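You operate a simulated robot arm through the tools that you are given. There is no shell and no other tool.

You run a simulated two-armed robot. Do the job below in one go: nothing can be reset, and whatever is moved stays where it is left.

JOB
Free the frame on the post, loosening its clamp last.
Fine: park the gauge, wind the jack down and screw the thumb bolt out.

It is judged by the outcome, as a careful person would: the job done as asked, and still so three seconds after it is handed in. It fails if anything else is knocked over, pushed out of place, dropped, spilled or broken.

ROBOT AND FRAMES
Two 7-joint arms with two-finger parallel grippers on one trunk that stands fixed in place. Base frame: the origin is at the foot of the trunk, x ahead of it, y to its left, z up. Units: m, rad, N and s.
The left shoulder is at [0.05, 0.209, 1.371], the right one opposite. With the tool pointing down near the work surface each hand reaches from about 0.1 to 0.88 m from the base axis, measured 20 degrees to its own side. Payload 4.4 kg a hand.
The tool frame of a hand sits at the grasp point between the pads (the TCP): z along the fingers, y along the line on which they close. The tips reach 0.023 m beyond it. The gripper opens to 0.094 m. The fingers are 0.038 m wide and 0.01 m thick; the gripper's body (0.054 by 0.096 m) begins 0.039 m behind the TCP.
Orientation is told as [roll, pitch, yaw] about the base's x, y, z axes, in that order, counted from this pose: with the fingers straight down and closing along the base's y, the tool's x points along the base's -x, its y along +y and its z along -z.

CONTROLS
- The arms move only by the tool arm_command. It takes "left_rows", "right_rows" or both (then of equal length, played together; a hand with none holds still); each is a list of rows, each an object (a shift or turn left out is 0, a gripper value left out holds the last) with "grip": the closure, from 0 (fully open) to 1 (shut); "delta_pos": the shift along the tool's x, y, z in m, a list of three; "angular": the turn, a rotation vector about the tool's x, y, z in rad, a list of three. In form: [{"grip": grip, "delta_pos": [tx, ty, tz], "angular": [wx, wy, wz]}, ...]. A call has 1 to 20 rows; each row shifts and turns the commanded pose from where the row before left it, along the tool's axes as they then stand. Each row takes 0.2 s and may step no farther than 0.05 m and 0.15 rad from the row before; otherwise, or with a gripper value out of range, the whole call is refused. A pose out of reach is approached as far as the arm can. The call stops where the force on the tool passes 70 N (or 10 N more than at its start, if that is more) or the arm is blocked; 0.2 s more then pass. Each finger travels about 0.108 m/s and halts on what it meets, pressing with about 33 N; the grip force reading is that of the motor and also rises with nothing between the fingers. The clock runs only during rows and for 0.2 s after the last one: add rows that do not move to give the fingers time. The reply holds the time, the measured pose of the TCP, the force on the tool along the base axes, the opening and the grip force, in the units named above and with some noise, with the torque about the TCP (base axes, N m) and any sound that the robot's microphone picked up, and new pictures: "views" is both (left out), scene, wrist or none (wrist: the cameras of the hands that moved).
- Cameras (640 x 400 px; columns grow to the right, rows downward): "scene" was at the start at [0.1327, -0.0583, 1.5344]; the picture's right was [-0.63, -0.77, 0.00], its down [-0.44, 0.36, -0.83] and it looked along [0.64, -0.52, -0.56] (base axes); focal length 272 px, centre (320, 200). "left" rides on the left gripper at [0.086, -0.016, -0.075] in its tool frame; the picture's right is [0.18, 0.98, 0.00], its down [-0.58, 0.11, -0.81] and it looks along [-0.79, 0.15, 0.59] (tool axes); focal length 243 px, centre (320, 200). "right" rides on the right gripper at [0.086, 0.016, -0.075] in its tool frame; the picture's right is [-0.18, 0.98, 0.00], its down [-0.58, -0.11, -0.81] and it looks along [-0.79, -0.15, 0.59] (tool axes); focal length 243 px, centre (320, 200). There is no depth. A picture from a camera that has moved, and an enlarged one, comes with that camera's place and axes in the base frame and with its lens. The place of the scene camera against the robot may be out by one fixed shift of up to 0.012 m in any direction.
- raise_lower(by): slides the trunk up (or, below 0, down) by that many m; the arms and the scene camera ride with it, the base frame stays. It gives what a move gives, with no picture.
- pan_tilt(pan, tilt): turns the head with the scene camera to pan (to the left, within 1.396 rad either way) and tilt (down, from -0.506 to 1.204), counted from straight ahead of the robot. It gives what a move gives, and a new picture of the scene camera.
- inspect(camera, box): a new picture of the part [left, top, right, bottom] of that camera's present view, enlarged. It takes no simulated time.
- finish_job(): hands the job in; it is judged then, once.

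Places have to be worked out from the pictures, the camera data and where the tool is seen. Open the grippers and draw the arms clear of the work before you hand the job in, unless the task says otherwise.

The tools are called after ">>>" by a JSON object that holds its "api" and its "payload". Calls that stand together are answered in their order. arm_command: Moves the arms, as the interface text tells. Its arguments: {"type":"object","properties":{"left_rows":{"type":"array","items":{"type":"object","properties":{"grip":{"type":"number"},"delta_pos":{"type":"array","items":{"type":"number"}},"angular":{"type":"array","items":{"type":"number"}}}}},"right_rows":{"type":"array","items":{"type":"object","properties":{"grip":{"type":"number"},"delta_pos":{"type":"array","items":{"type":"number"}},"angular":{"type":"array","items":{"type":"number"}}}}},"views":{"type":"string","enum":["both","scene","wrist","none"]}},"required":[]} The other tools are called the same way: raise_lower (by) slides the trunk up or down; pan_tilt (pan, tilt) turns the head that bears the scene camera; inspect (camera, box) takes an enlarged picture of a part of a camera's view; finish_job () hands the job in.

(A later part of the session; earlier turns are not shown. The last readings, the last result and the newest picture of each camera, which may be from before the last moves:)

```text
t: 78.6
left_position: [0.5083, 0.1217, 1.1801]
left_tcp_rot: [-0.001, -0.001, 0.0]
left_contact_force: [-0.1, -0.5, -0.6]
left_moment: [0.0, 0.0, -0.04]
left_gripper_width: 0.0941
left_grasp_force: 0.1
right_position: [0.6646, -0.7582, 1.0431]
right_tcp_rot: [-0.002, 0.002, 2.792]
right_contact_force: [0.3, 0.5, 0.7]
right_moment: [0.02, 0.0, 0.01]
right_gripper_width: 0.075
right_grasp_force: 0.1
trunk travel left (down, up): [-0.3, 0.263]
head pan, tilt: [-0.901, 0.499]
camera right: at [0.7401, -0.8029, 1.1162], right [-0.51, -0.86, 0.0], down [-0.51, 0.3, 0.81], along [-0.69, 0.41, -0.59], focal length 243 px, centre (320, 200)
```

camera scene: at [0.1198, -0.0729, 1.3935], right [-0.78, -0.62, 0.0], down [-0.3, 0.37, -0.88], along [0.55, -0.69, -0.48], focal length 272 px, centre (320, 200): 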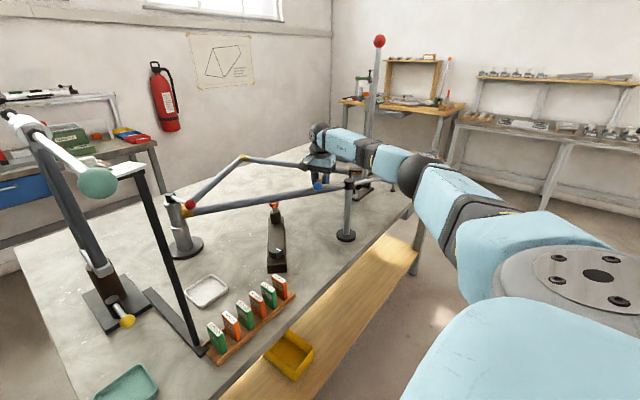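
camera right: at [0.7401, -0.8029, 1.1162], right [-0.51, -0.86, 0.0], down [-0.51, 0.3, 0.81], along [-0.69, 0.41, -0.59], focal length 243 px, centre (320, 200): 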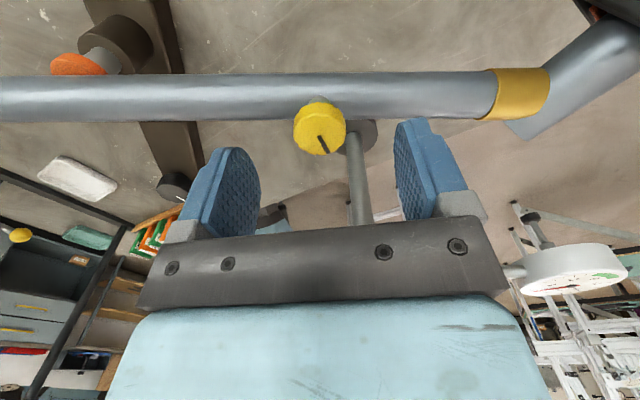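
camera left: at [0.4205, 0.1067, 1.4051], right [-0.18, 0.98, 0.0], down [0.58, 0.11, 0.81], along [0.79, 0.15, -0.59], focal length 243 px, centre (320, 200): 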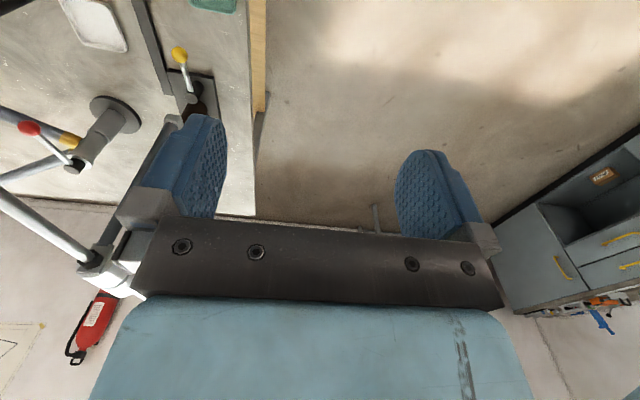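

Rewinding to -3.49 works, which gives a 2.25 rad stroke. I'll zoom for a side view of the stem, then grip and turn.

>>> {"api": "inspect", "payload": {"camera": "right", "box": [260, 70, 380, 170]}}

>>> {"api": "arm_command", "payload": {"right_rows": [{"delta_pos": [-0.0015, 0, 0.029]}, {"grip": 0.6}, {"grip": 0.85}, {}, {"angular": [0, 0, -0.15], "delta_pos": [0, 0, -0.0001]}, {"angular": [0, 0, -0.15], "delta_pos": [0, 0, -0.0001]}, {"angular": [0, 0, -0.15], "delta_pos": [0, 0, -0.0001]}, {"angular": [0, 0, -0.15], "delta_pos": [0, 0, -0.0001]}, {"angular": [0, 0, -0.15], "delta_pos": [0, 0, -0.0001]}, {"angular": [0, 0, -0.15], "delta_pos": [0, 0, -0.0001]}, {"angular": [0, 0, -0.15], "delta_pos": [0, 0, -0.0001]}, {"angular": [0, 0, -0.15], "delta_pos": [0, 0, -0.0001]}, {"angular": [0, 0, -0.15], "delta_pos": [0, 0, -0.0001]}, {"angular": [0, 0, -0.15], "delta_pos": [0, 0, -0.0001]}, {"angular": [0, 0, -0.15], "delta_pos": [0, 0, -0.0001]}, {"angular": [0, 0, -0.15], "delta_pos": [0, 0, -0.0001]}, {"angular": [0, 0, -0.15], "delta_pos": [0, 0, -0.0001]}, {"angular": [0, 0, -0.15], "delta_pos": [0, 0, -0.0001]}, {"angular": [0, 0, -0.15], "delta_pos": [0, 0, -0.0001]}], "views": "wrist"}}

>>> {"api": "inspect", "payload": {"camera": "right", "box": [200, 80, 440, 260]}}

```text
4.00 times, centred on (320, 120) of right
camera zoom: at [0.7401, -0.8029, 1.1162], right [-0.51, -0.86, 0.0], down [-0.51, 0.3, 0.81], along [-0.69, 0.41, -0.59], focal length 970 px, centre (320, 520)
```

zoom: 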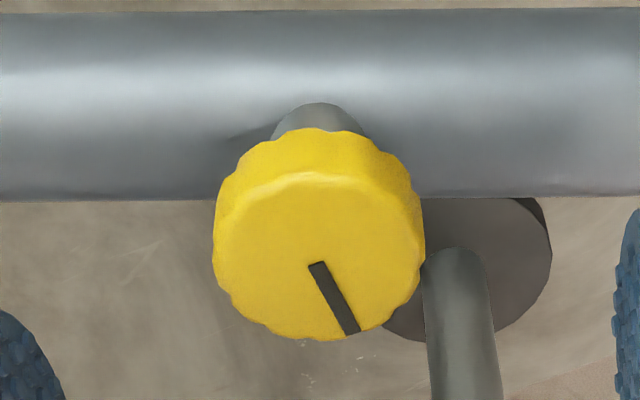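

```text
t: 82.6
left_position: [0.5087, 0.1227, 1.1788]
left_tcp_rot: [0.0, 0.002, 0.0]
left_contact_force: [-0.5, 0.0, 0.9]
left_moment: [0.03, -0.01, -0.01]
left_gripper_width: 0.094
left_grasp_force: 0.1
right_position: [0.6641, -0.7573, 1.0148]
right_tcp_rot: [0.003, 0.001, -1.237]
right_contact_force: [10.8, -8.9, 2.8]
right_moment: [-0.07, -0.18, 0.0]
right_gripper_width: 0.0284
right_grasp_force: 45.0
trunk travel left (down, up): [-0.3, 0.263]
head pan, tilt: [-0.901, 0.499]
camera right: at [0.6514, -0.671, 1.0874], right [0.99, 0.15, 0.0], down [0.09, -0.59, 0.81], along [0.12, -0.8, -0.59], focal length 243 px, centre (320, 200)
```

right: 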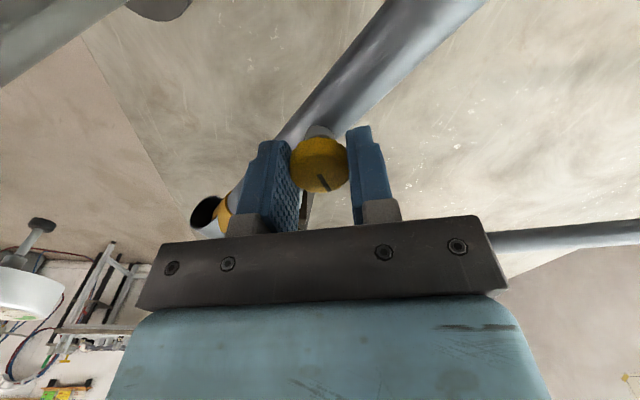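

```text
2.22 times, centred on (320, 170) of right
camera zoom: at [0.6514, -0.671, 1.0874], right [0.99, 0.15, 0.0], down [0.09, -0.59, 0.81], along [0.12, -0.8, -0.59], focal length 539 px, centre (320, 267)
```

zoom: 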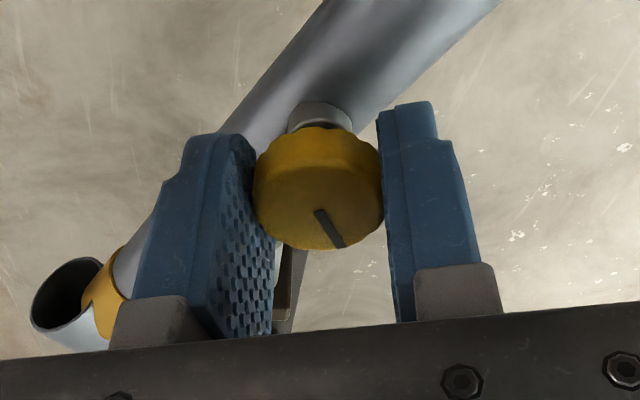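

About 8.4 rad now, turning freely, and the stem is longer. I'll rewind and continue.

>>> {"api": "arm_command", "payload": {"right_rows": [{"grip": 0.4}, {"grip": 0.2}, {"delta_pos": [0, 0, -0.03]}, {"angular": [0, 0, 0.15]}, {"angular": [0, 0, 0.15]}, {"angular": [0, 0, 0.15]}, {"angular": [0, 0, 0.15]}, {"angular": [0, 0, 0.15]}, {"angular": [0, 0, 0.15]}, {"angular": [0, 0, 0.15]}, {"angular": [0, 0, 0.15]}, {"angular": [0, 0, 0.15]}, {"angular": [0, 0, 0.15]}, {"angular": [0, 0, 0.15]}, {"angular": [0, 0, 0.15]}, {"angular": [0, 0, 0.15]}, {"angular": [0, 0, 0.15]}, {"angular": [0, 0, 0.15]}, {}], "views": "wrist"}}

>>> {"api": "inspect", "payload": {"camera": "right", "box": [260, 70, 380, 170]}}

```text
t: 86.6
left_position: [0.5076, 0.1225, 1.1807]
left_tcp_rot: [0.001, 0.001, 0.0]
left_contact_force: [0.1, -0.1, 0.1]
left_moment: [-0.03, -0.02, 0.0]
left_gripper_width: 0.0938
left_grasp_force: 0.0
right_position: [0.6643, -0.7559, 1.0459]
right_tcp_rot: [-0.002, 0.003, 2.792]
right_contact_force: [-0.5, 0.0, -0.1]
right_moment: [-0.01, 0.0, 0.06]
right_gripper_width: 0.0754
right_grasp_force: 0.1
trunk travel left (down, up): [-0.3, 0.263]
head pan, tilt: [-0.901, 0.499]
camera right: at [0.7388, -0.8019, 1.1185], right [-0.51, -0.86, 0.0], down [-0.51, 0.3, 0.81], along [-0.69, 0.41, -0.59], focal length 243 px, centre (320, 200)
```

right: 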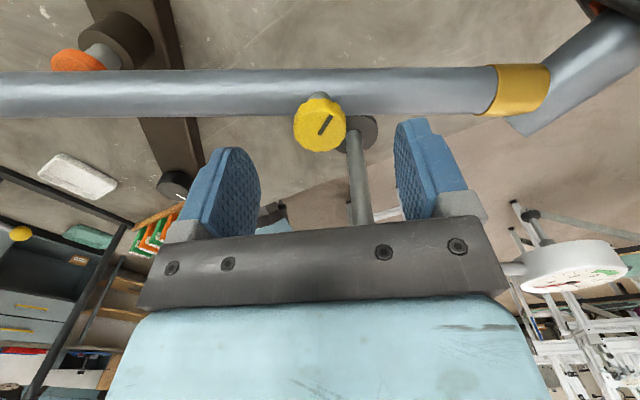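

```text
4.00 times, centred on (320, 120) of right
camera zoom: at [0.7388, -0.8019, 1.1185], right [-0.51, -0.86, 0.0], down [-0.51, 0.3, 0.81], along [-0.69, 0.41, -0.59], focal length 970 px, centre (320, 520)
```

zoom: 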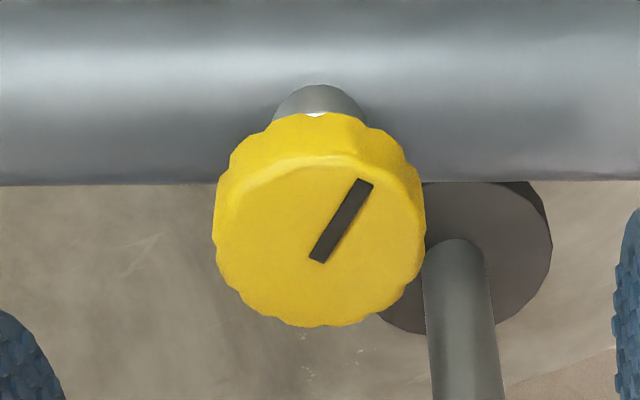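

The head keeps creeping out (a bright gap now shows above the boss), so the thread is fine. I'll wind to about -4.1 for even longer strokes.

>>> {"api": "arm_command", "payload": {"right_rows": [{"angular": [0, 0, 0.15]}, {"angular": [0, 0, 0.15]}, {"angular": [0, 0, 0.15]}, {"angular": [0, 0, 0.15]}, {"delta_pos": [0, 0, 0.015]}, {"delta_pos": [0, 0, 0.015]}, {"grip": 0.6}, {"grip": 0.85}, {}], "views": "wrist"}}

```text
t: 88.6
left_position: [0.507, 0.1231, 1.1812]
left_tcp_rot: [0.0, 0.0, 0.0]
left_contact_force: [0.4, 0.1, 0.5]
left_moment: [-0.02, 0.01, -0.02]
left_gripper_width: 0.0941
left_grasp_force: 0.1
right_position: [0.6635, -0.7564, 1.0153]
right_tcp_rot: [-0.002, 0.0, 2.194]
right_contact_force: [-0.7, 0.3, -0.7]
right_moment: [-0.18, -0.08, 0.0]
right_gripper_width: 0.0283
right_grasp_force: 45.2
trunk travel left (down, up): [-0.3, 0.263]
head pan, tilt: [-0.901, 0.499]
camera right: at [0.7009, -0.8363, 1.0877], right [-0.91, -0.42, 0.0], down [-0.25, 0.53, 0.81], along [-0.34, 0.73, -0.59], focal length 243 px, centre (320, 200)
```

right: 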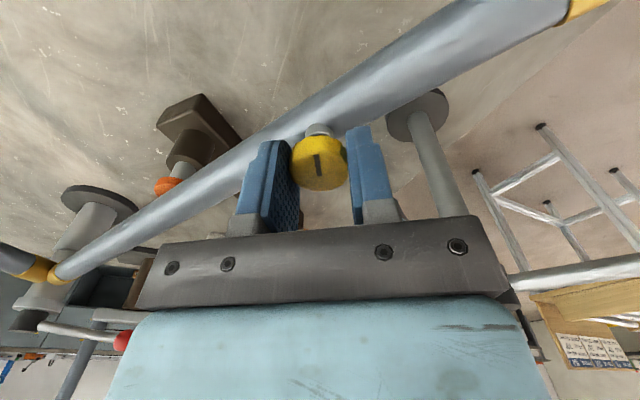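

Gripped at yaw -4.09. Now a full 2.85 rad stroke.

>>> {"api": "arm_command", "payload": {"right_rows": [{"angular": [0, 0, -0.15]}, {"angular": [0, 0, -0.15]}, {"angular": [0, 0, -0.15]}, {"angular": [0, 0, -0.15]}, {"angular": [0, 0, -0.15], "delta_pos": [0, 0, -0.0002]}, {"angular": [0, 0, -0.15]}, {"angular": [0, 0, -0.15]}, {"angular": [0, 0, -0.15], "delta_pos": [0, 0, -0.0002]}, {"angular": [0, 0, -0.15]}, {"angular": [0, 0, -0.15]}, {"angular": [0, 0, -0.15], "delta_pos": [0, 0, -0.0002]}, {"angular": [0, 0, -0.15]}, {"angular": [0, 0, -0.15]}, {"angular": [0, 0, -0.15], "delta_pos": [0, 0, -0.0002]}, {"angular": [0, 0, -0.15]}, {"angular": [0, 0, -0.15]}, {"angular": [0, 0, -0.15], "delta_pos": [0, 0, -0.0002]}, {"angular": [0, 0, -0.15]}, {"angular": [0, 0, -0.15]}], "views": "wrist"}}

>>> {"api": "inspect", "payload": {"camera": "right", "box": [200, 80, 440, 260]}}

```text
t: 92.6
left_position: [0.5076, 0.1232, 1.1792]
left_tcp_rot: [-0.002, -0.001, -0.001]
left_contact_force: [0.4, -0.3, 0.2]
left_moment: [0.03, -0.01, 0.0]
left_gripper_width: 0.0941
left_grasp_force: 0.1
right_position: [0.665, -0.7566, 1.0159]
right_tcp_rot: [0.002, 0.0, -1.238]
right_contact_force: [4.8, 0.2, 0.5]
right_moment: [0.04, -0.02, -0.43]
right_gripper_width: 0.0287
right_grasp_force: 44.7
trunk travel left (down, up): [-0.3, 0.263]
head pan, tilt: [-0.901, 0.499]
camera right: at [0.651, -0.6698, 1.0885], right [0.99, 0.15, 0.0], down [0.09, -0.59, 0.81], along [0.12, -0.8, -0.59], focal length 243 px, centre (320, 200)
```

right: 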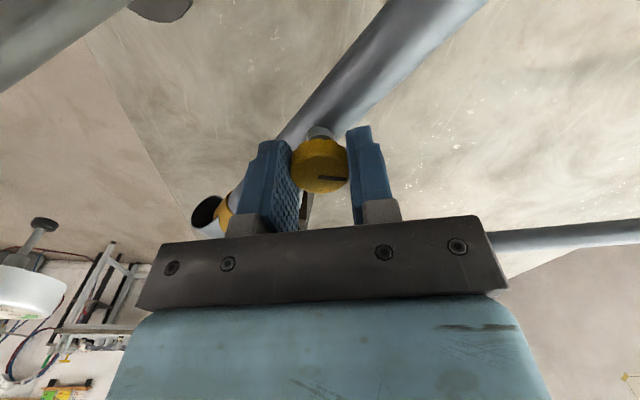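

```text
2.22 times, centred on (320, 170) of right
camera zoom: at [0.651, -0.6698, 1.0885], right [0.99, 0.15, 0.0], down [0.09, -0.59, 0.81], along [0.12, -0.8, -0.59], focal length 539 px, centre (320, 267)
```

zoom: 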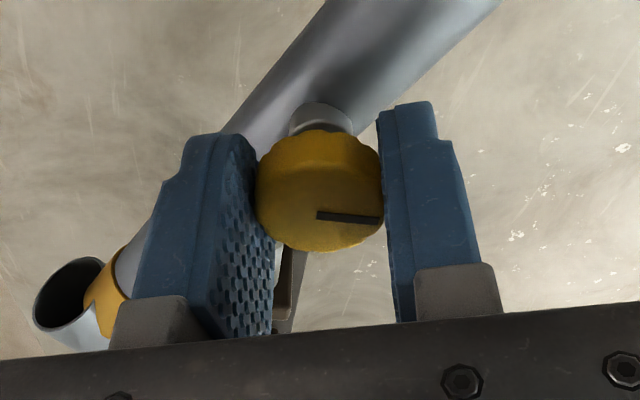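

The bolt followed another ~1.2 rad and now resists (0.43 N m) while the fingers slip, so it has reached the end of its thread at about 1.5 turns. I'll release, rise and move over towards the red post clamp for a look.

>>> {"api": "arm_command", "payload": {"right_rows": [{"grip": 0.4}, {"grip": 0.1}, {"delta_pos": [0, 0, -0.04], "grip": 0}, {"delta_pos": [0, 0, -0.04]}, {"delta_pos": [0, 0, -0.04]}, {"angular": [0, 0, -0.1486]}, {"angular": [0, 0, -0.1486]}, {"angular": [0, 0, -0.1486]}, {"angular": [0, 0, -0.1486]}, {"angular": [0, 0, -0.1486]}, {"angular": [0, 0, -0.1486]}, {"angular": [0, 0, -0.1486]}, {"delta_pos": [0.0041, 0.0421, -0.0044]}, {"delta_pos": [0.0041, 0.0421, -0.0044]}, {"delta_pos": [0.0041, 0.0421, -0.0044]}, {"delta_pos": [0.0041, 0.0421, -0.0044]}], "views": "both"}}

>>> {"api": "inspect", "payload": {"camera": "scene", "box": [290, 165, 370, 215]}}

>>> {"api": "inspect", "payload": {"camera": "right", "box": [220, 60, 460, 240]}}

```text
t: 96.0
left_position: [0.5075, 0.1235, 1.1799]
left_tcp_rot: [0.0, -0.001, 0.0]
left_contact_force: [0.5, -0.3, -0.3]
left_moment: [0.0, -0.01, 0.02]
left_gripper_width: 0.0938
left_grasp_force: 0.1
right_position: [0.7159, -0.5949, 1.1541]
right_tcp_rot: [0.0, -0.004, -0.402]
right_contact_force: [0.5, -0.3, -0.3]
right_moment: [0.02, 0.01, 0.02]
right_gripper_width: 0.0938
right_grasp_force: 0.0
right hand out of reach, approached as far as the arm can: row 11, 12
trunk travel left (down, up): [-0.3, 0.263]
head pan, tilt: [-0.901, 0.499]
camera scene: at [0.1213, -0.0726, 1.3934], right [-0.78, -0.62, 0.0], down [-0.3, 0.37, -0.88], along [0.54, -0.69, -0.48], focal length 272 px, centre (320, 200)
camera right: at [0.6422, -0.5461, 1.2272], right [0.55, 0.83, 0.0], down [0.49, -0.33, 0.81], along [0.67, -0.45, -0.59], focal length 243 px, centre (320, 200)
```

scene: 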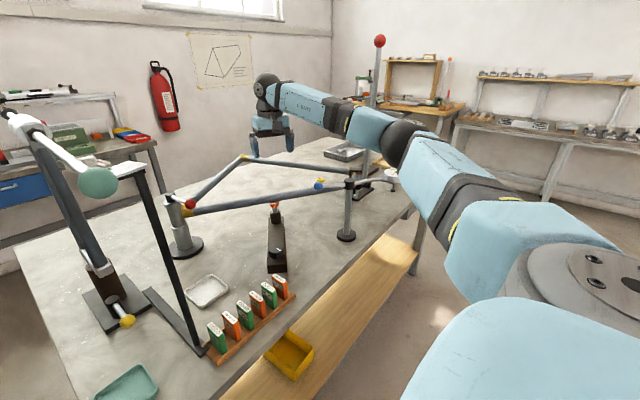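
right: 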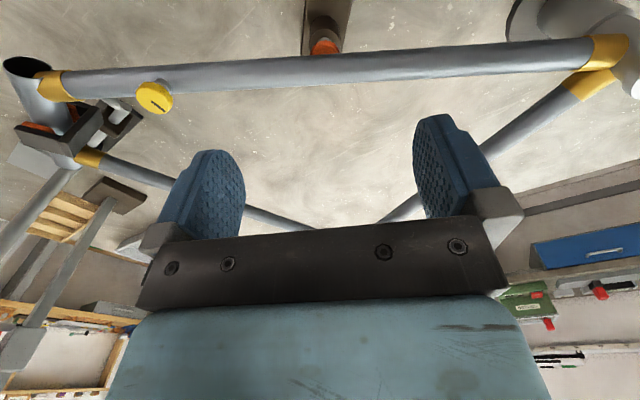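

```text
8.00 times, centred on (330, 190) of scene
camera zoom: at [0.1213, -0.0726, 1.3934], right [-0.78, -0.62, 0.0], down [-0.3, 0.37, -0.88], along [0.54, -0.69, -0.48], focal length 2178 px, centre (240, 280)
```

zoom: 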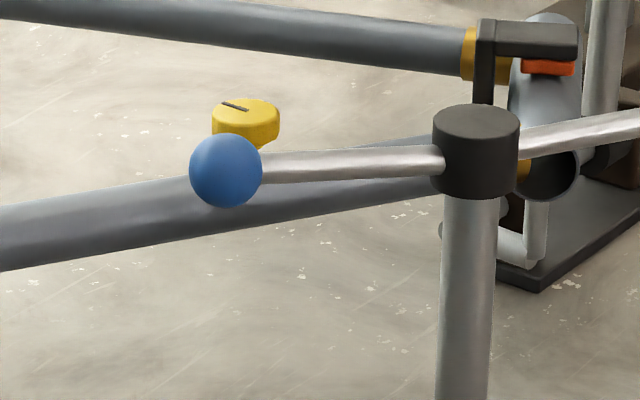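

```text
2.22 times, centred on (340, 150) of right
camera zoom: at [0.6422, -0.5461, 1.2272], right [0.55, 0.83, 0.0], down [0.49, -0.33, 0.81], along [0.67, -0.45, -0.59], focal length 539 px, centre (276, 311)
```

zoom: 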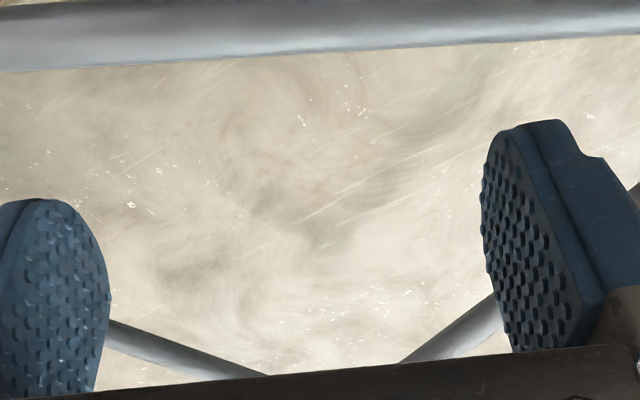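

The bolt head stands visibly higher and the gauge is still parked; the frame is unmoved. I'll move on to just short of the red clamp for a close view.

>>> {"api": "arm_command", "payload": {"right_rows": [{"delta_pos": [0.0185, 0.0334, -0.004]}, {"delta_pos": [0.0185, 0.0334, -0.004]}, {"delta_pos": [0.0185, 0.0334, -0.004]}, {"delta_pos": [0.0185, 0.0334, -0.004]}, {"delta_pos": [0.0185, 0.0334, -0.004]}, {"angular": [0, 0, -0.1]}, {"angular": [0, 0, -0.1]}], "views": "both"}}

>>> {"api": "inspect", "payload": {"camera": "right", "box": [220, 40, 460, 240]}}

>>> {"api": "inspect", "payload": {"camera": "scene", "box": [150, 150, 270, 260]}}

```text
t: 97.6
left_position: [0.5089, 0.1233, 1.1793]
left_tcp_rot: [0.002, -0.001, -0.001]
left_contact_force: [-0.2, 0.2, 0.1]
left_moment: [-0.01, 0.0, 0.02]
left_gripper_width: 0.094
left_grasp_force: 0.0
right_position: [0.6939, -0.4048, 1.1744]
right_tcp_rot: [0.0, -0.004, -0.199]
right_contact_force: [-0.9, 0.1, -0.6]
right_moment: [-0.01, 0.01, 0.02]
right_gripper_width: 0.0942
right_grasp_force: 0.2
trunk travel left (down, up): [-0.3, 0.263]
head pan, tilt: [-0.901, 0.499]
camera scene: at [0.1209, -0.0732, 1.3935], right [-0.78, -0.62, 0.0], down [-0.3, 0.38, -0.88], along [0.55, -0.69, -0.48], focal length 272 px, centre (320, 200)
camera right: at [0.6119, -0.3722, 1.2469], right [0.37, 0.93, 0.0], down [0.55, -0.22, 0.81], along [0.75, -0.3, -0.59], focal length 243 px, centre (320, 200)
```

scene: 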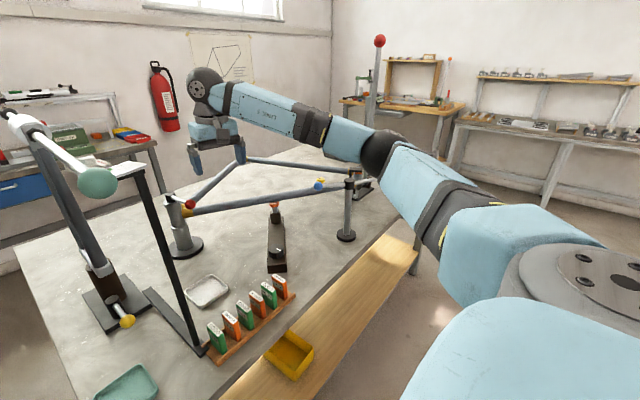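
right: 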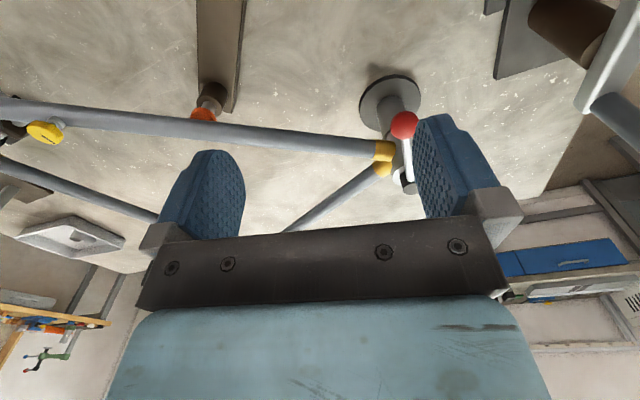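

```text
2.00 times, centred on (340, 140) of right
camera zoom: at [0.6119, -0.3722, 1.2469], right [0.37, 0.93, 0.0], down [0.55, -0.22, 0.81], along [0.75, -0.3, -0.59], focal length 485 px, centre (280, 320)
```

zoom: 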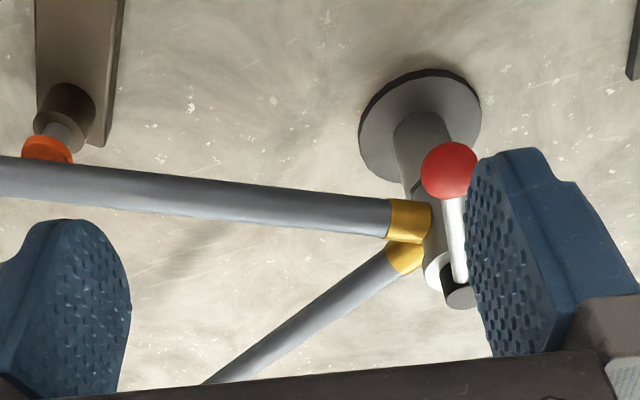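

```text
3.64 times, centred on (210, 205) of scene
camera zoom: at [0.1209, -0.0732, 1.3935], right [-0.78, -0.62, 0.0], down [-0.3, 0.38, -0.88], along [0.55, -0.69, -0.48], focal length 990 px, centre (720, 182)
```

zoom: 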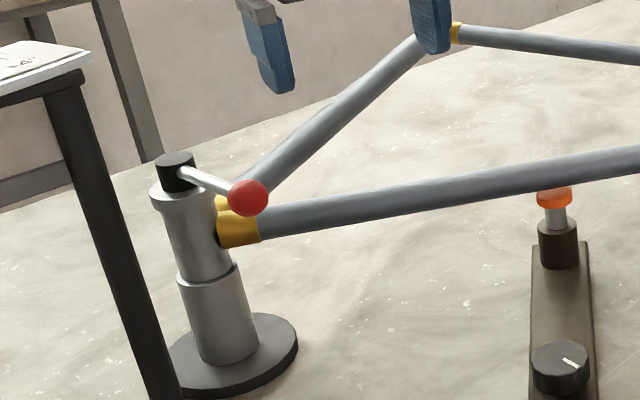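

The ball is at [0.784, -0.350, 1.043] and the cap axis at about [0.875, -0.355], so the lever points straight back towards me. I'll bring the open fingers down astride the ball.

>>> {"api": "arm_command", "payload": {"right_rows": [{"delta_pos": [-0.0258, 0.0238, 0]}, {"delta_pos": [-0.0258, 0.0238, 0]}, {"delta_pos": [-0.0258, 0.0238, 0]}, {"delta_pos": [0, 0, 0.045]}, {"delta_pos": [0, 0, 0.045]}, {"delta_pos": [0, 0, 0.03]}, {"delta_pos": [0, 0, 0.011]}, {}], "views": "both"}}

>>> {"api": "inspect", "payload": {"camera": "right", "box": [200, 80, 440, 260]}}

```text
t: 99.4
left_position: [0.5085, 0.1233, 1.1799]
left_tcp_rot: [0.0, 0.001, 0.0]
left_contact_force: [-0.6, -0.2, -0.4]
left_moment: [-0.01, -0.03, -0.01]
left_gripper_width: 0.0941
left_grasp_force: 0.0
right_position: [0.7844, -0.3516, 1.0425]
right_tcp_rot: [0.003, -0.004, -0.199]
right_contact_force: [0.2, -0.4, 1.0]
right_moment: [0.01, -0.01, 0.02]
right_gripper_width: 0.0939
right_grasp_force: 0.1
trunk travel left (down, up): [-0.3, 0.263]
head pan, tilt: [-0.901, 0.499]
camera scene: at [0.1207, -0.0735, 1.3935], right [-0.78, -0.62, 0.0], down [-0.3, 0.38, -0.88], along [0.55, -0.69, -0.48], focal length 272 px, centre (320, 200)
camera right: at [0.7028, -0.3187, 1.1155], right [0.38, 0.93, 0.0], down [0.55, -0.22, 0.81], along [0.75, -0.3, -0.59], focal length 243 px, centre (320, 200)
```

scene: 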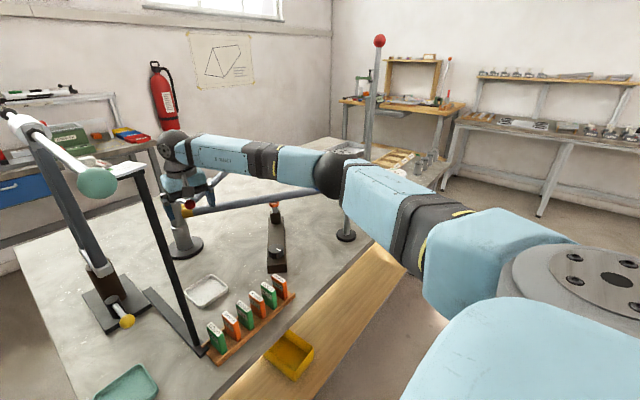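
right: 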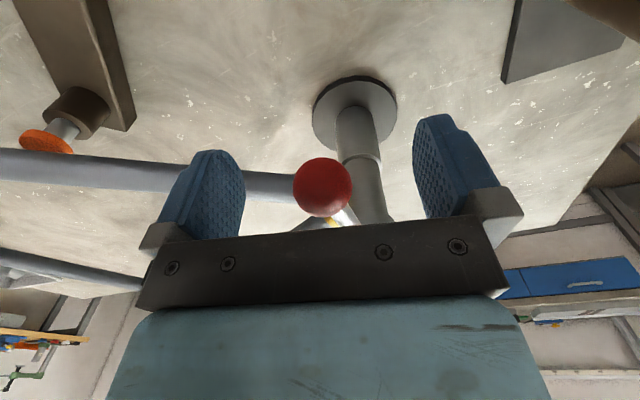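

```text
2.22 times, centred on (320, 170) of right
camera zoom: at [0.7028, -0.3187, 1.1155], right [0.38, 0.93, 0.0], down [0.55, -0.22, 0.81], along [0.75, -0.3, -0.59], focal length 539 px, centre (320, 267)
```

zoom: 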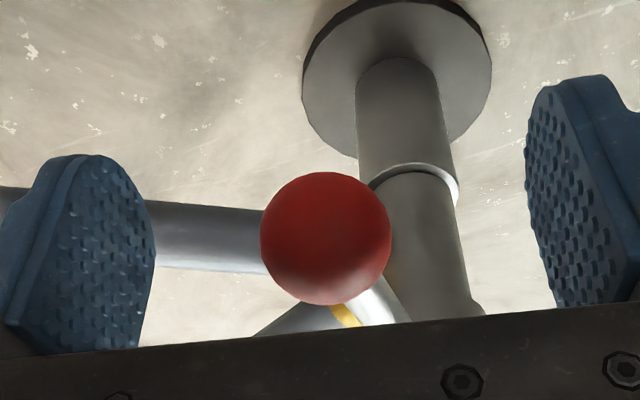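

The ball is centred between the fingers. I'll close and try a small counterclockwise arc (ball towards -y), watching the force.

>>> {"api": "arm_command", "payload": {"right_rows": [{"grip": 0.5}, {"grip": 0.9}, {}, {}, {"delta_pos": [-0.00194, -0.0089, 0], "angular": [0, 0, -0.1]}, {"delta_pos": [-0.00194, -0.0089, 0], "angular": [0, 0, -0.1]}], "views": "wrist"}}

```text
t: 101.0
left_position: [0.5089, 0.1235, 1.1802]
left_tcp_rot: [0.0, 0.003, 0.0]
left_contact_force: [0.7, -1.0, 0.9]
left_moment: [0.05, -0.02, 0.0]
left_gripper_width: 0.094
left_grasp_force: 0.1
right_position: [0.7872, -0.3508, 1.0436]
right_tcp_rot: [0.016, -0.008, 0.027]
right_contact_force: [14.9, 35.3, 1.6]
right_moment: [0.13, -0.23, -0.21]
right_gripper_width: 0.0275
right_grasp_force: 45.1
trunk travel left (down, up): [-0.3, 0.263]
head pan, tilt: [-0.901, 0.499]
stopped in row 6 (right hand): the force on the tool passed its limit at 71 N (the readings are from after the stop); the commanded pose is now the measured one
camera right: at [0.6998, -0.3384, 1.1156], right [0.16, 0.99, 0.02], down [0.58, -0.11, 0.81], along [0.8, -0.12, -0.59], focal length 243 px, centre (320, 200)
```

right: 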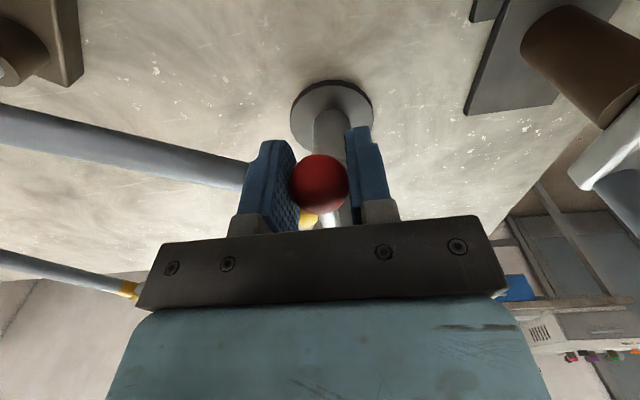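

It is blocked that way (over 70 N) with no movement, so that is the tight stop. I'll try a small arc the other way, clockwise with the ball towards +y.

>>> {"api": "arm_command", "payload": {"right_rows": [{"delta_pos": [-0.0005, 0.0045, 0], "angular": [0, 0, 0.05]}, {"delta_pos": [-0.0005, 0.0045, 0], "angular": [0, 0, 0.05]}, {"delta_pos": [-0.001, 0.009, 0], "angular": [0, 0, 0.1]}, {"delta_pos": [-0.001, 0.009, 0], "angular": [0, 0, 0.1]}], "views": "both"}}

```text
t: 102.0
left_position: [0.5049, 0.1224, 1.1803]
left_tcp_rot: [-0.001, -0.001, -0.001]
left_contact_force: [0.8, -0.4, 0.1]
left_moment: [-0.02, 0.01, -0.02]
left_gripper_width: 0.094
left_grasp_force: 0.1
right_position: [0.7885, -0.3341, 1.0427]
right_tcp_rot: [0.006, 0.001, -0.285]
right_contact_force: [-26.4, 1.7, -1.9]
right_moment: [-0.18, -0.02, -0.04]
right_gripper_width: 0.0274
right_grasp_force: 45.5
trunk travel left (down, up): [-0.3, 0.263]
head pan, tilt: [-0.901, 0.499]
camera scene: at [0.1176, -0.0731, 1.3937], right [-0.78, -0.62, 0.0], down [-0.29, 0.37, -0.88], along [0.55, -0.69, -0.48], focal length 272 px, centre (320, 200)
camera right: at [0.7092, -0.2936, 1.1161], right [0.45, 0.89, 0.01], down [0.53, -0.27, 0.81], along [0.72, -0.36, -0.59], focal length 243 px, centre (320, 200)
```

scene: 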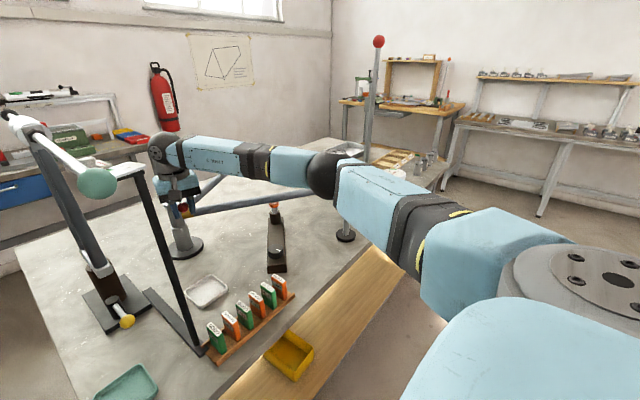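
right: 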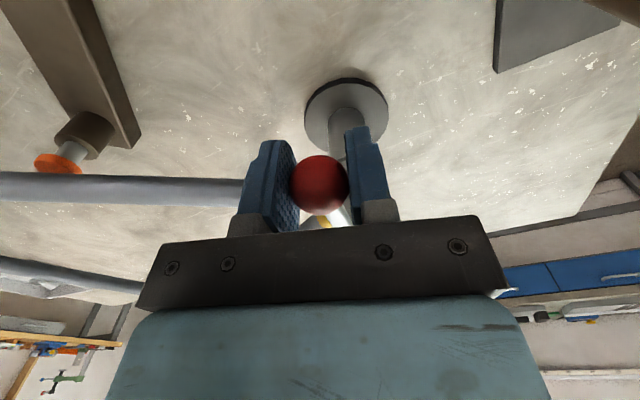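

The lever moves clockwise: it has swung about 0.2 rad with almost no tangential force, only some radial push from me. I'll correct the radius by about 3 mm and continue in short steps.

>>> {"api": "arm_command", "payload": {"right_rows": [{"delta_pos": [0.0054, 0.0062, 0], "angular": [0, 0, 0.05]}, {"delta_pos": [-0.00065, 0.0095, 0], "angular": [0, 0, 0.05]}, {"delta_pos": [-0.0012, 0.0096, 0], "angular": [0, 0, 0.08]}], "views": "both"}}

>>> {"api": "inspect", "payload": {"camera": "scene", "box": [130, 120, 270, 260]}}

```text
t: 102.8
left_position: [0.5077, 0.1221, 1.1805]
left_tcp_rot: [0.0, 0.0, 0.0]
left_contact_force: [-0.1, 0.4, -0.3]
left_moment: [0.03, 0.03, 0.03]
left_gripper_width: 0.0939
left_grasp_force: 0.0
right_position: [0.7956, -0.3066, 1.0435]
right_tcp_rot: [0.009, -0.001, -0.465]
right_contact_force: [-4.8, -1.2, -0.2]
right_moment: [-0.43, -0.34, -0.3]
right_gripper_width: 0.0274
right_grasp_force: 44.8
trunk travel left (down, up): [-0.3, 0.263]
head pan, tilt: [-0.901, 0.499]
camera scene: at [0.1202, -0.0737, 1.3935], right [-0.78, -0.62, 0.0], down [-0.3, 0.38, -0.88], along [0.55, -0.69, -0.48], focal length 272 px, centre (320, 200)
camera right: at [0.7242, -0.2547, 1.1161], right [0.6, 0.8, 0.01], down [0.47, -0.36, 0.81], along [0.64, -0.48, -0.59], focal length 243 px, centre (320, 200)
```

scene: 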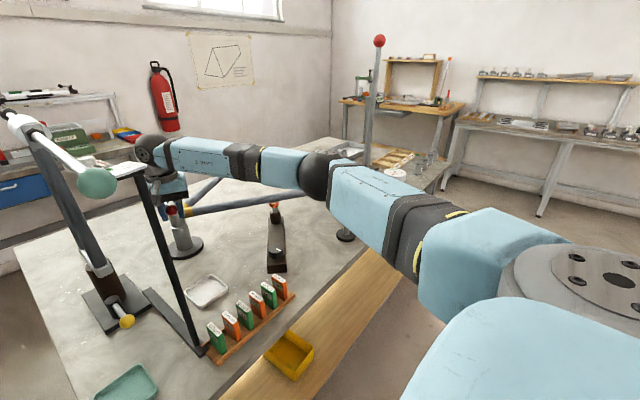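
right: 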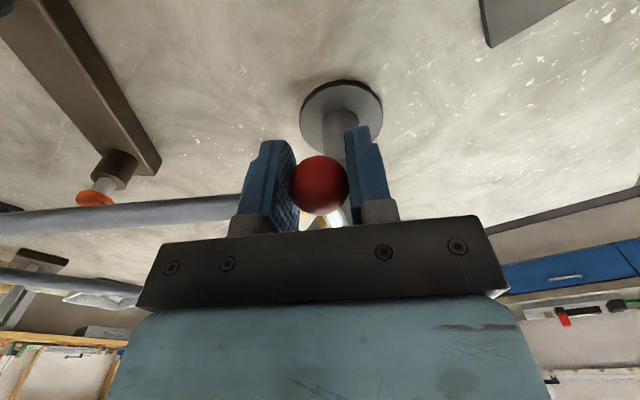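

```text
2.86 times, centred on (200, 190) of scene
camera zoom: at [0.1202, -0.0737, 1.3935], right [-0.78, -0.62, 0.0], down [-0.3, 0.38, -0.88], along [0.55, -0.69, -0.48], focal length 778 px, centre (663, 229)
```

zoom: 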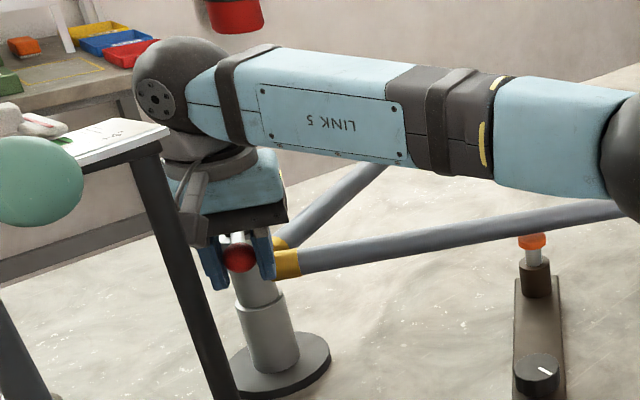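

The clamp lever is now about 30° round and moving freely, with the ball at [0.796, -0.307]. I'll continue the arc another 25° in small steps and look for the stop.

>>> {"api": "arm_command", "payload": {"right_rows": [{"delta_pos": [-0.00155, 0.0105, 0], "angular": [0, 0, 0.06]}, {"delta_pos": [-0.0018, 0.0096, 0], "angular": [0, 0, 0.06]}, {"delta_pos": [-0.0022, 0.0094, 0], "angular": [0, 0, 0.06]}, {"delta_pos": [-0.0027, 0.0093, 0], "angular": [0, 0, 0.06]}], "views": "both"}}

>>> {"api": "inspect", "payload": {"camera": "scene", "box": [130, 120, 270, 260]}}

```text
t: 103.8
left_position: [0.5064, 0.126, 1.1812]
left_tcp_rot: [-0.003, -0.002, 0.001]
left_contact_force: [0.8, -0.6, 0.0]
left_moment: [-0.03, -0.02, 0.0]
left_gripper_width: 0.094
left_grasp_force: 0.0
right_position: [0.822, -0.2755, 1.0448]
right_tcp_rot: [0.011, 0.004, -0.702]
right_contact_force: [-20.5, 19.0, -5.4]
right_moment: [-0.08, -0.01, -0.01]
right_gripper_width: 0.0273
right_grasp_force: 44.7
trunk travel left (down, up): [-0.3, 0.263]
head pan, tilt: [-0.901, 0.499]
camera scene: at [0.1188, -0.0709, 1.3938], right [-0.78, -0.62, 0.0], down [-0.3, 0.37, -0.88], along [0.55, -0.69, -0.48], focal length 272 px, centre (320, 200)
camera right: at [0.7658, -0.2078, 1.1172], right [0.78, 0.63, 0.01], down [0.37, -0.46, 0.8], along [0.51, -0.62, -0.59], focal length 243 px, centre (320, 200)
```

scene: 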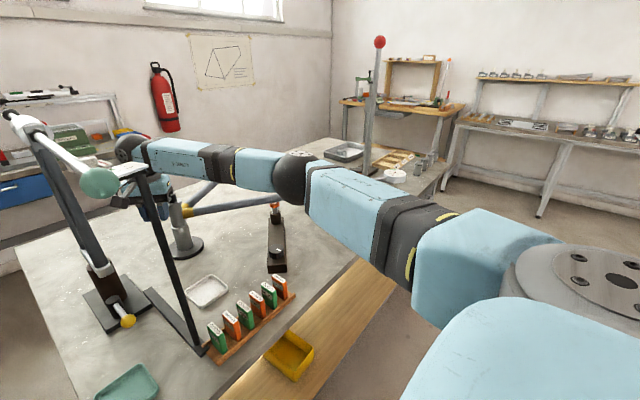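
right: 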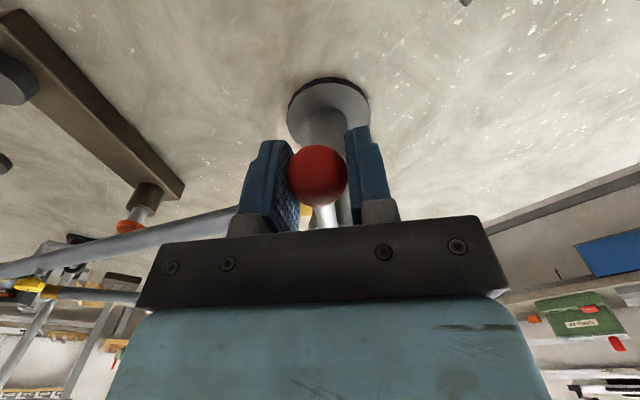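

```text
2.86 times, centred on (200, 190) of scene
camera zoom: at [0.1188, -0.0709, 1.3938], right [-0.78, -0.62, 0.0], down [-0.3, 0.37, -0.88], along [0.55, -0.69, -0.48], focal length 778 px, centre (663, 229)
```

zoom: 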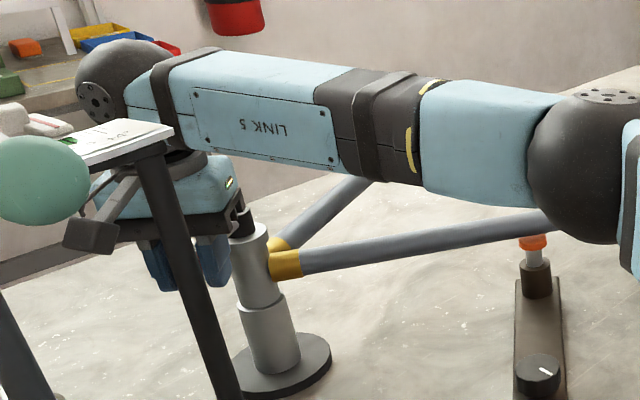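

The lever has turned about 48° and is still moving; the force is mainly radial, so the true pivot is a bit farther out. Before going on I'll check the clearance to the neighbouring stand with the left camera.

>>> {"api": "inspect", "payload": {"camera": "left", "box": [0, 0, 320, 220]}}

>>> {"api": "pan_tilt", "payload": {"pan": -0.4, "tilt": 0.5}}

>>> {"api": "inspect", "payload": {"camera": "scene", "box": [160, 80, 400, 260]}}

```text
1.82 times, centred on (160, 110) of left
camera zoom: at [0.4197, 0.1079, 1.2554], right [-0.18, 0.98, 0.0], down [0.58, 0.11, 0.81], along [0.79, 0.15, -0.59], focal length 441 px, centre (611, 364)
```

zoom: 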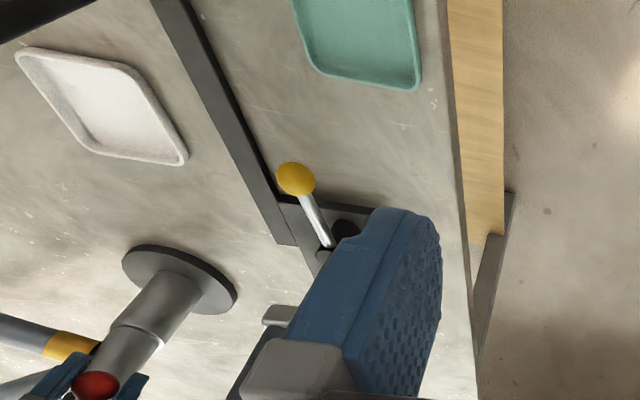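

```text
t: 104.7
left_position: [0.506, 0.1243, 1.1809]
left_tcp_rot: [-0.002, -0.002, 0.0]
left_contact_force: [-0.1, 0.3, -0.7]
left_moment: [-0.02, -0.02, -0.02]
left_gripper_width: 0.0941
left_grasp_force: 0.0
right_position: [0.822, -0.2769, 1.043]
right_tcp_rot: [0.008, -0.001, -0.702]
right_contact_force: [-20.7, 20.3, -4.9]
right_moment: [0.01, -0.04, -0.01]
right_gripper_width: 0.0277
right_grasp_force: 44.7
trunk travel left (down, up): [-0.3, 0.263]
head pan, tilt: [-0.4, 0.499]
camera scene: at [0.146, -0.0352, 1.3938], right [-0.39, -0.92, 0.0], down [-0.44, 0.18, -0.88], along [0.81, -0.34, -0.48], focal length 272 px, centre (320, 200)
```

scene: 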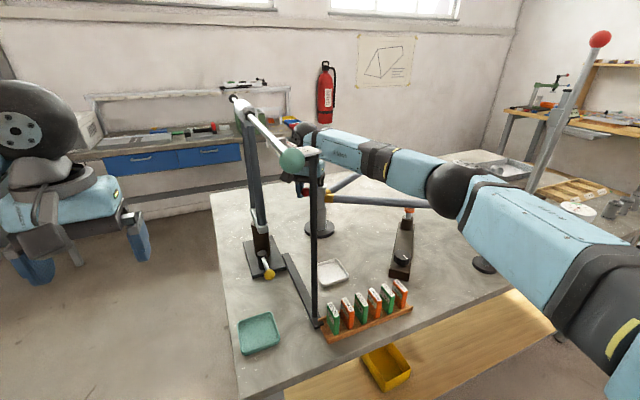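

```text
2.22 times, centred on (280, 170) of scene
camera zoom: at [0.146, -0.0352, 1.3938], right [-0.39, -0.92, 0.0], down [-0.44, 0.18, -0.88], along [0.81, -0.34, -0.48], focal length 605 px, centre (409, 267)
```

zoom: 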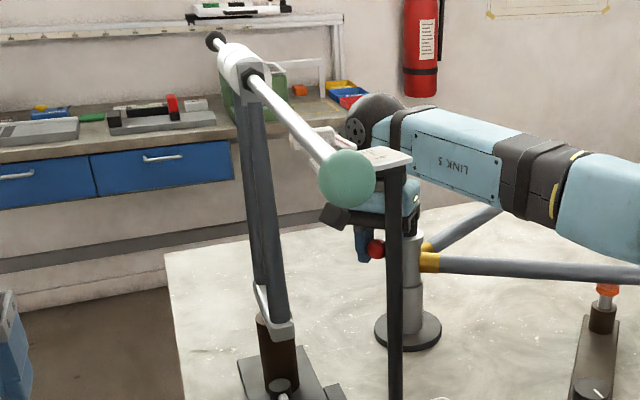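

The wrist camera still has a few centimetres to the stand's legs as long as I don't yaw further. I'll continue three more arc steps with fixed yaw and the corrected pivot.

>>> {"api": "arm_command", "payload": {"right_rows": [{"delta_pos": [0.001, 0.0126, 0]}, {"delta_pos": [-0.0038, 0.0102, 0]}, {"delta_pos": [-0.004, 0.0081, 0]}], "views": "both"}}

>>> {"api": "inspect", "payload": {"camera": "scene", "box": [220, 100, 380, 240]}}

```text
t: 105.5
left_position: [0.5066, 0.1227, 1.1796]
left_tcp_rot: [-0.002, -0.002, 0.001]
left_contact_force: [0.6, -0.8, 1.0]
left_moment: [-0.02, -0.01, 0.0]
left_gripper_width: 0.0939
left_grasp_force: 0.0
right_position: [0.8465, -0.2617, 1.044]
right_tcp_rot: [0.009, 0.002, -0.707]
right_contact_force: [-28.7, 4.1, -4.1]
right_moment: [-0.22, 0.15, -2.14]
right_gripper_width: 0.0294
right_grasp_force: 45.1
trunk travel left (down, up): [-0.3, 0.263]
head pan, tilt: [-0.4, 0.499]
camera scene: at [0.1454, -0.0376, 1.3937], right [-0.39, -0.92, 0.0], down [-0.44, 0.19, -0.88], along [0.81, -0.34, -0.48], focal length 272 px, centre (320, 200)
camera right: at [0.791, -0.1934, 1.1176], right [0.78, 0.63, 0.01], down [0.37, -0.47, 0.8], along [0.51, -0.62, -0.59], focal length 243 px, centre (320, 200)
```

scene: 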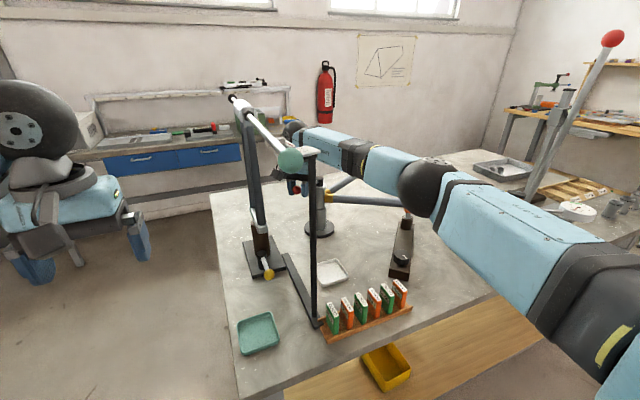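
right: 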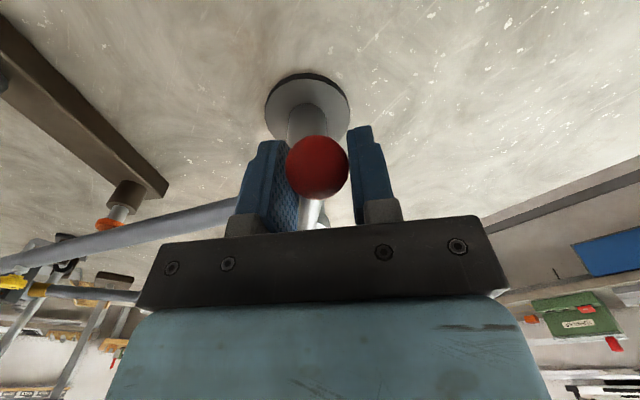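

```text
2.86 times, centred on (300, 170) of scene
camera zoom: at [0.1454, -0.0376, 1.3937], right [-0.39, -0.92, 0.0], down [-0.44, 0.19, -0.88], along [0.81, -0.34, -0.48], focal length 778 px, centre (377, 286)
```

zoom: 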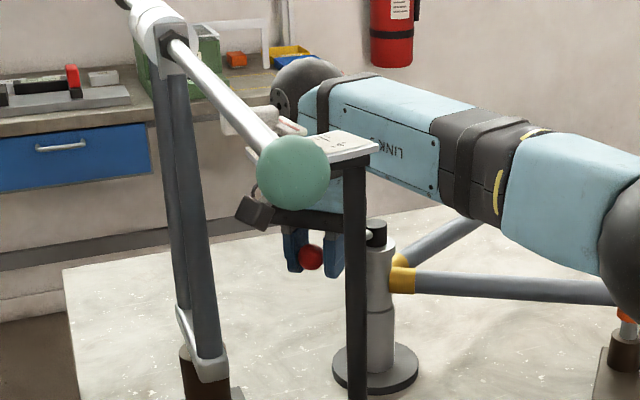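

The ball has slid outward in the fingers because my radius was too small, so this isn't clearly a stop. I'll release, rise, turn the wrist away from the stand, close the fingers, and push the ball on instead.

>>> {"api": "arm_command", "payload": {"right_rows": [{"grip": 0.5}, {"grip": 0.2}, {"grip": 0.1, "delta_pos": [0.008, 0, 0]}, {"delta_pos": [0, 0, -0.04]}, {"delta_pos": [0, 0, -0.04]}, {"angular": [0, 0, -0.115]}, {"angular": [0, 0, -0.115]}, {"angular": [0, 0, -0.115]}, {"angular": [0, 0, -0.115]}], "views": "both"}}

>>> {"api": "inspect", "payload": {"camera": "right", "box": [200, 20, 440, 240]}}

>>> {"api": "inspect", "payload": {"camera": "scene", "box": [220, 100, 380, 240]}}

```text
t: 107.5
left_position: [0.5075, 0.1222, 1.1792]
left_tcp_rot: [0.0, 0.0, 0.0]
left_contact_force: [-0.2, 0.0, 0.7]
left_moment: [0.01, 0.0, 0.02]
left_gripper_width: 0.0938
left_grasp_force: 0.1
right_position: [0.8416, -0.2551, 1.1225]
right_tcp_rot: [0.009, -0.002, -0.24]
right_contact_force: [0.0, 0.2, -0.1]
right_moment: [0.02, -0.02, -0.02]
right_gripper_width: 0.0847
right_grasp_force: 0.0
trunk travel left (down, up): [-0.3, 0.263]
head pan, tilt: [-0.4, 0.499]
camera scene: at [0.148, -0.0376, 1.3935], right [-0.39, -0.92, 0.0], down [-0.44, 0.19, -0.88], along [0.81, -0.34, -0.48], focal length 272 px, centre (320, 200)
camera right: at [0.7614, -0.2194, 1.1964], right [0.41, 0.91, 0.01], down [0.54, -0.25, 0.81], along [0.74, -0.33, -0.59], focal length 243 px, centre (320, 200)
```

scene: 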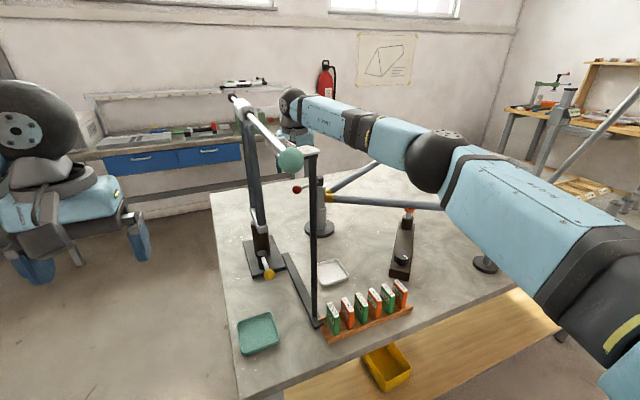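
right: 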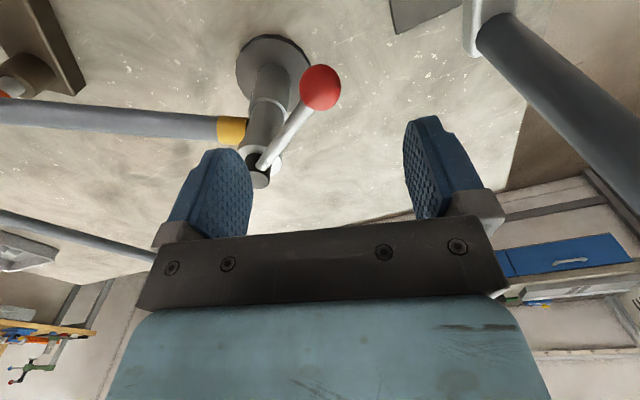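

```text
1.82 times, centred on (320, 130) of right
camera zoom: at [0.7614, -0.2194, 1.1964], right [0.41, 0.91, 0.01], down [0.54, -0.25, 0.81], along [0.74, -0.33, -0.59], focal length 441 px, centre (320, 327)
```

zoom: 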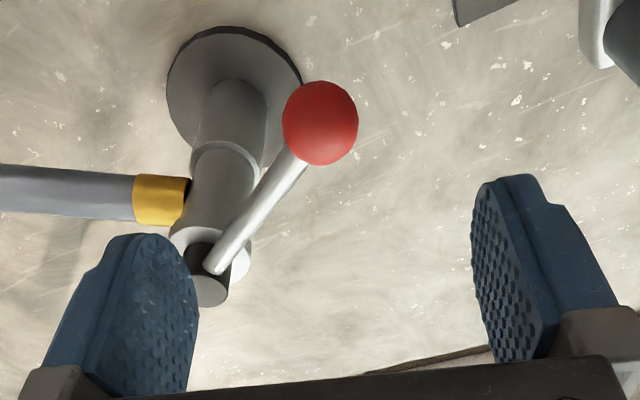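

```text
2.86 times, centred on (300, 170) of scene
camera zoom: at [0.148, -0.0376, 1.3935], right [-0.39, -0.92, 0.0], down [-0.44, 0.19, -0.88], along [0.81, -0.34, -0.48], focal length 778 px, centre (377, 286)
```

zoom: 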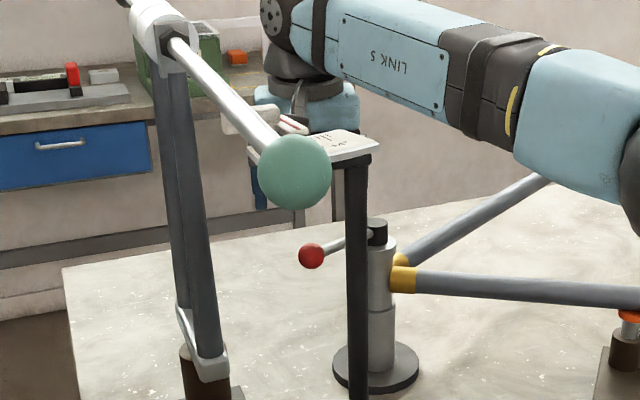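

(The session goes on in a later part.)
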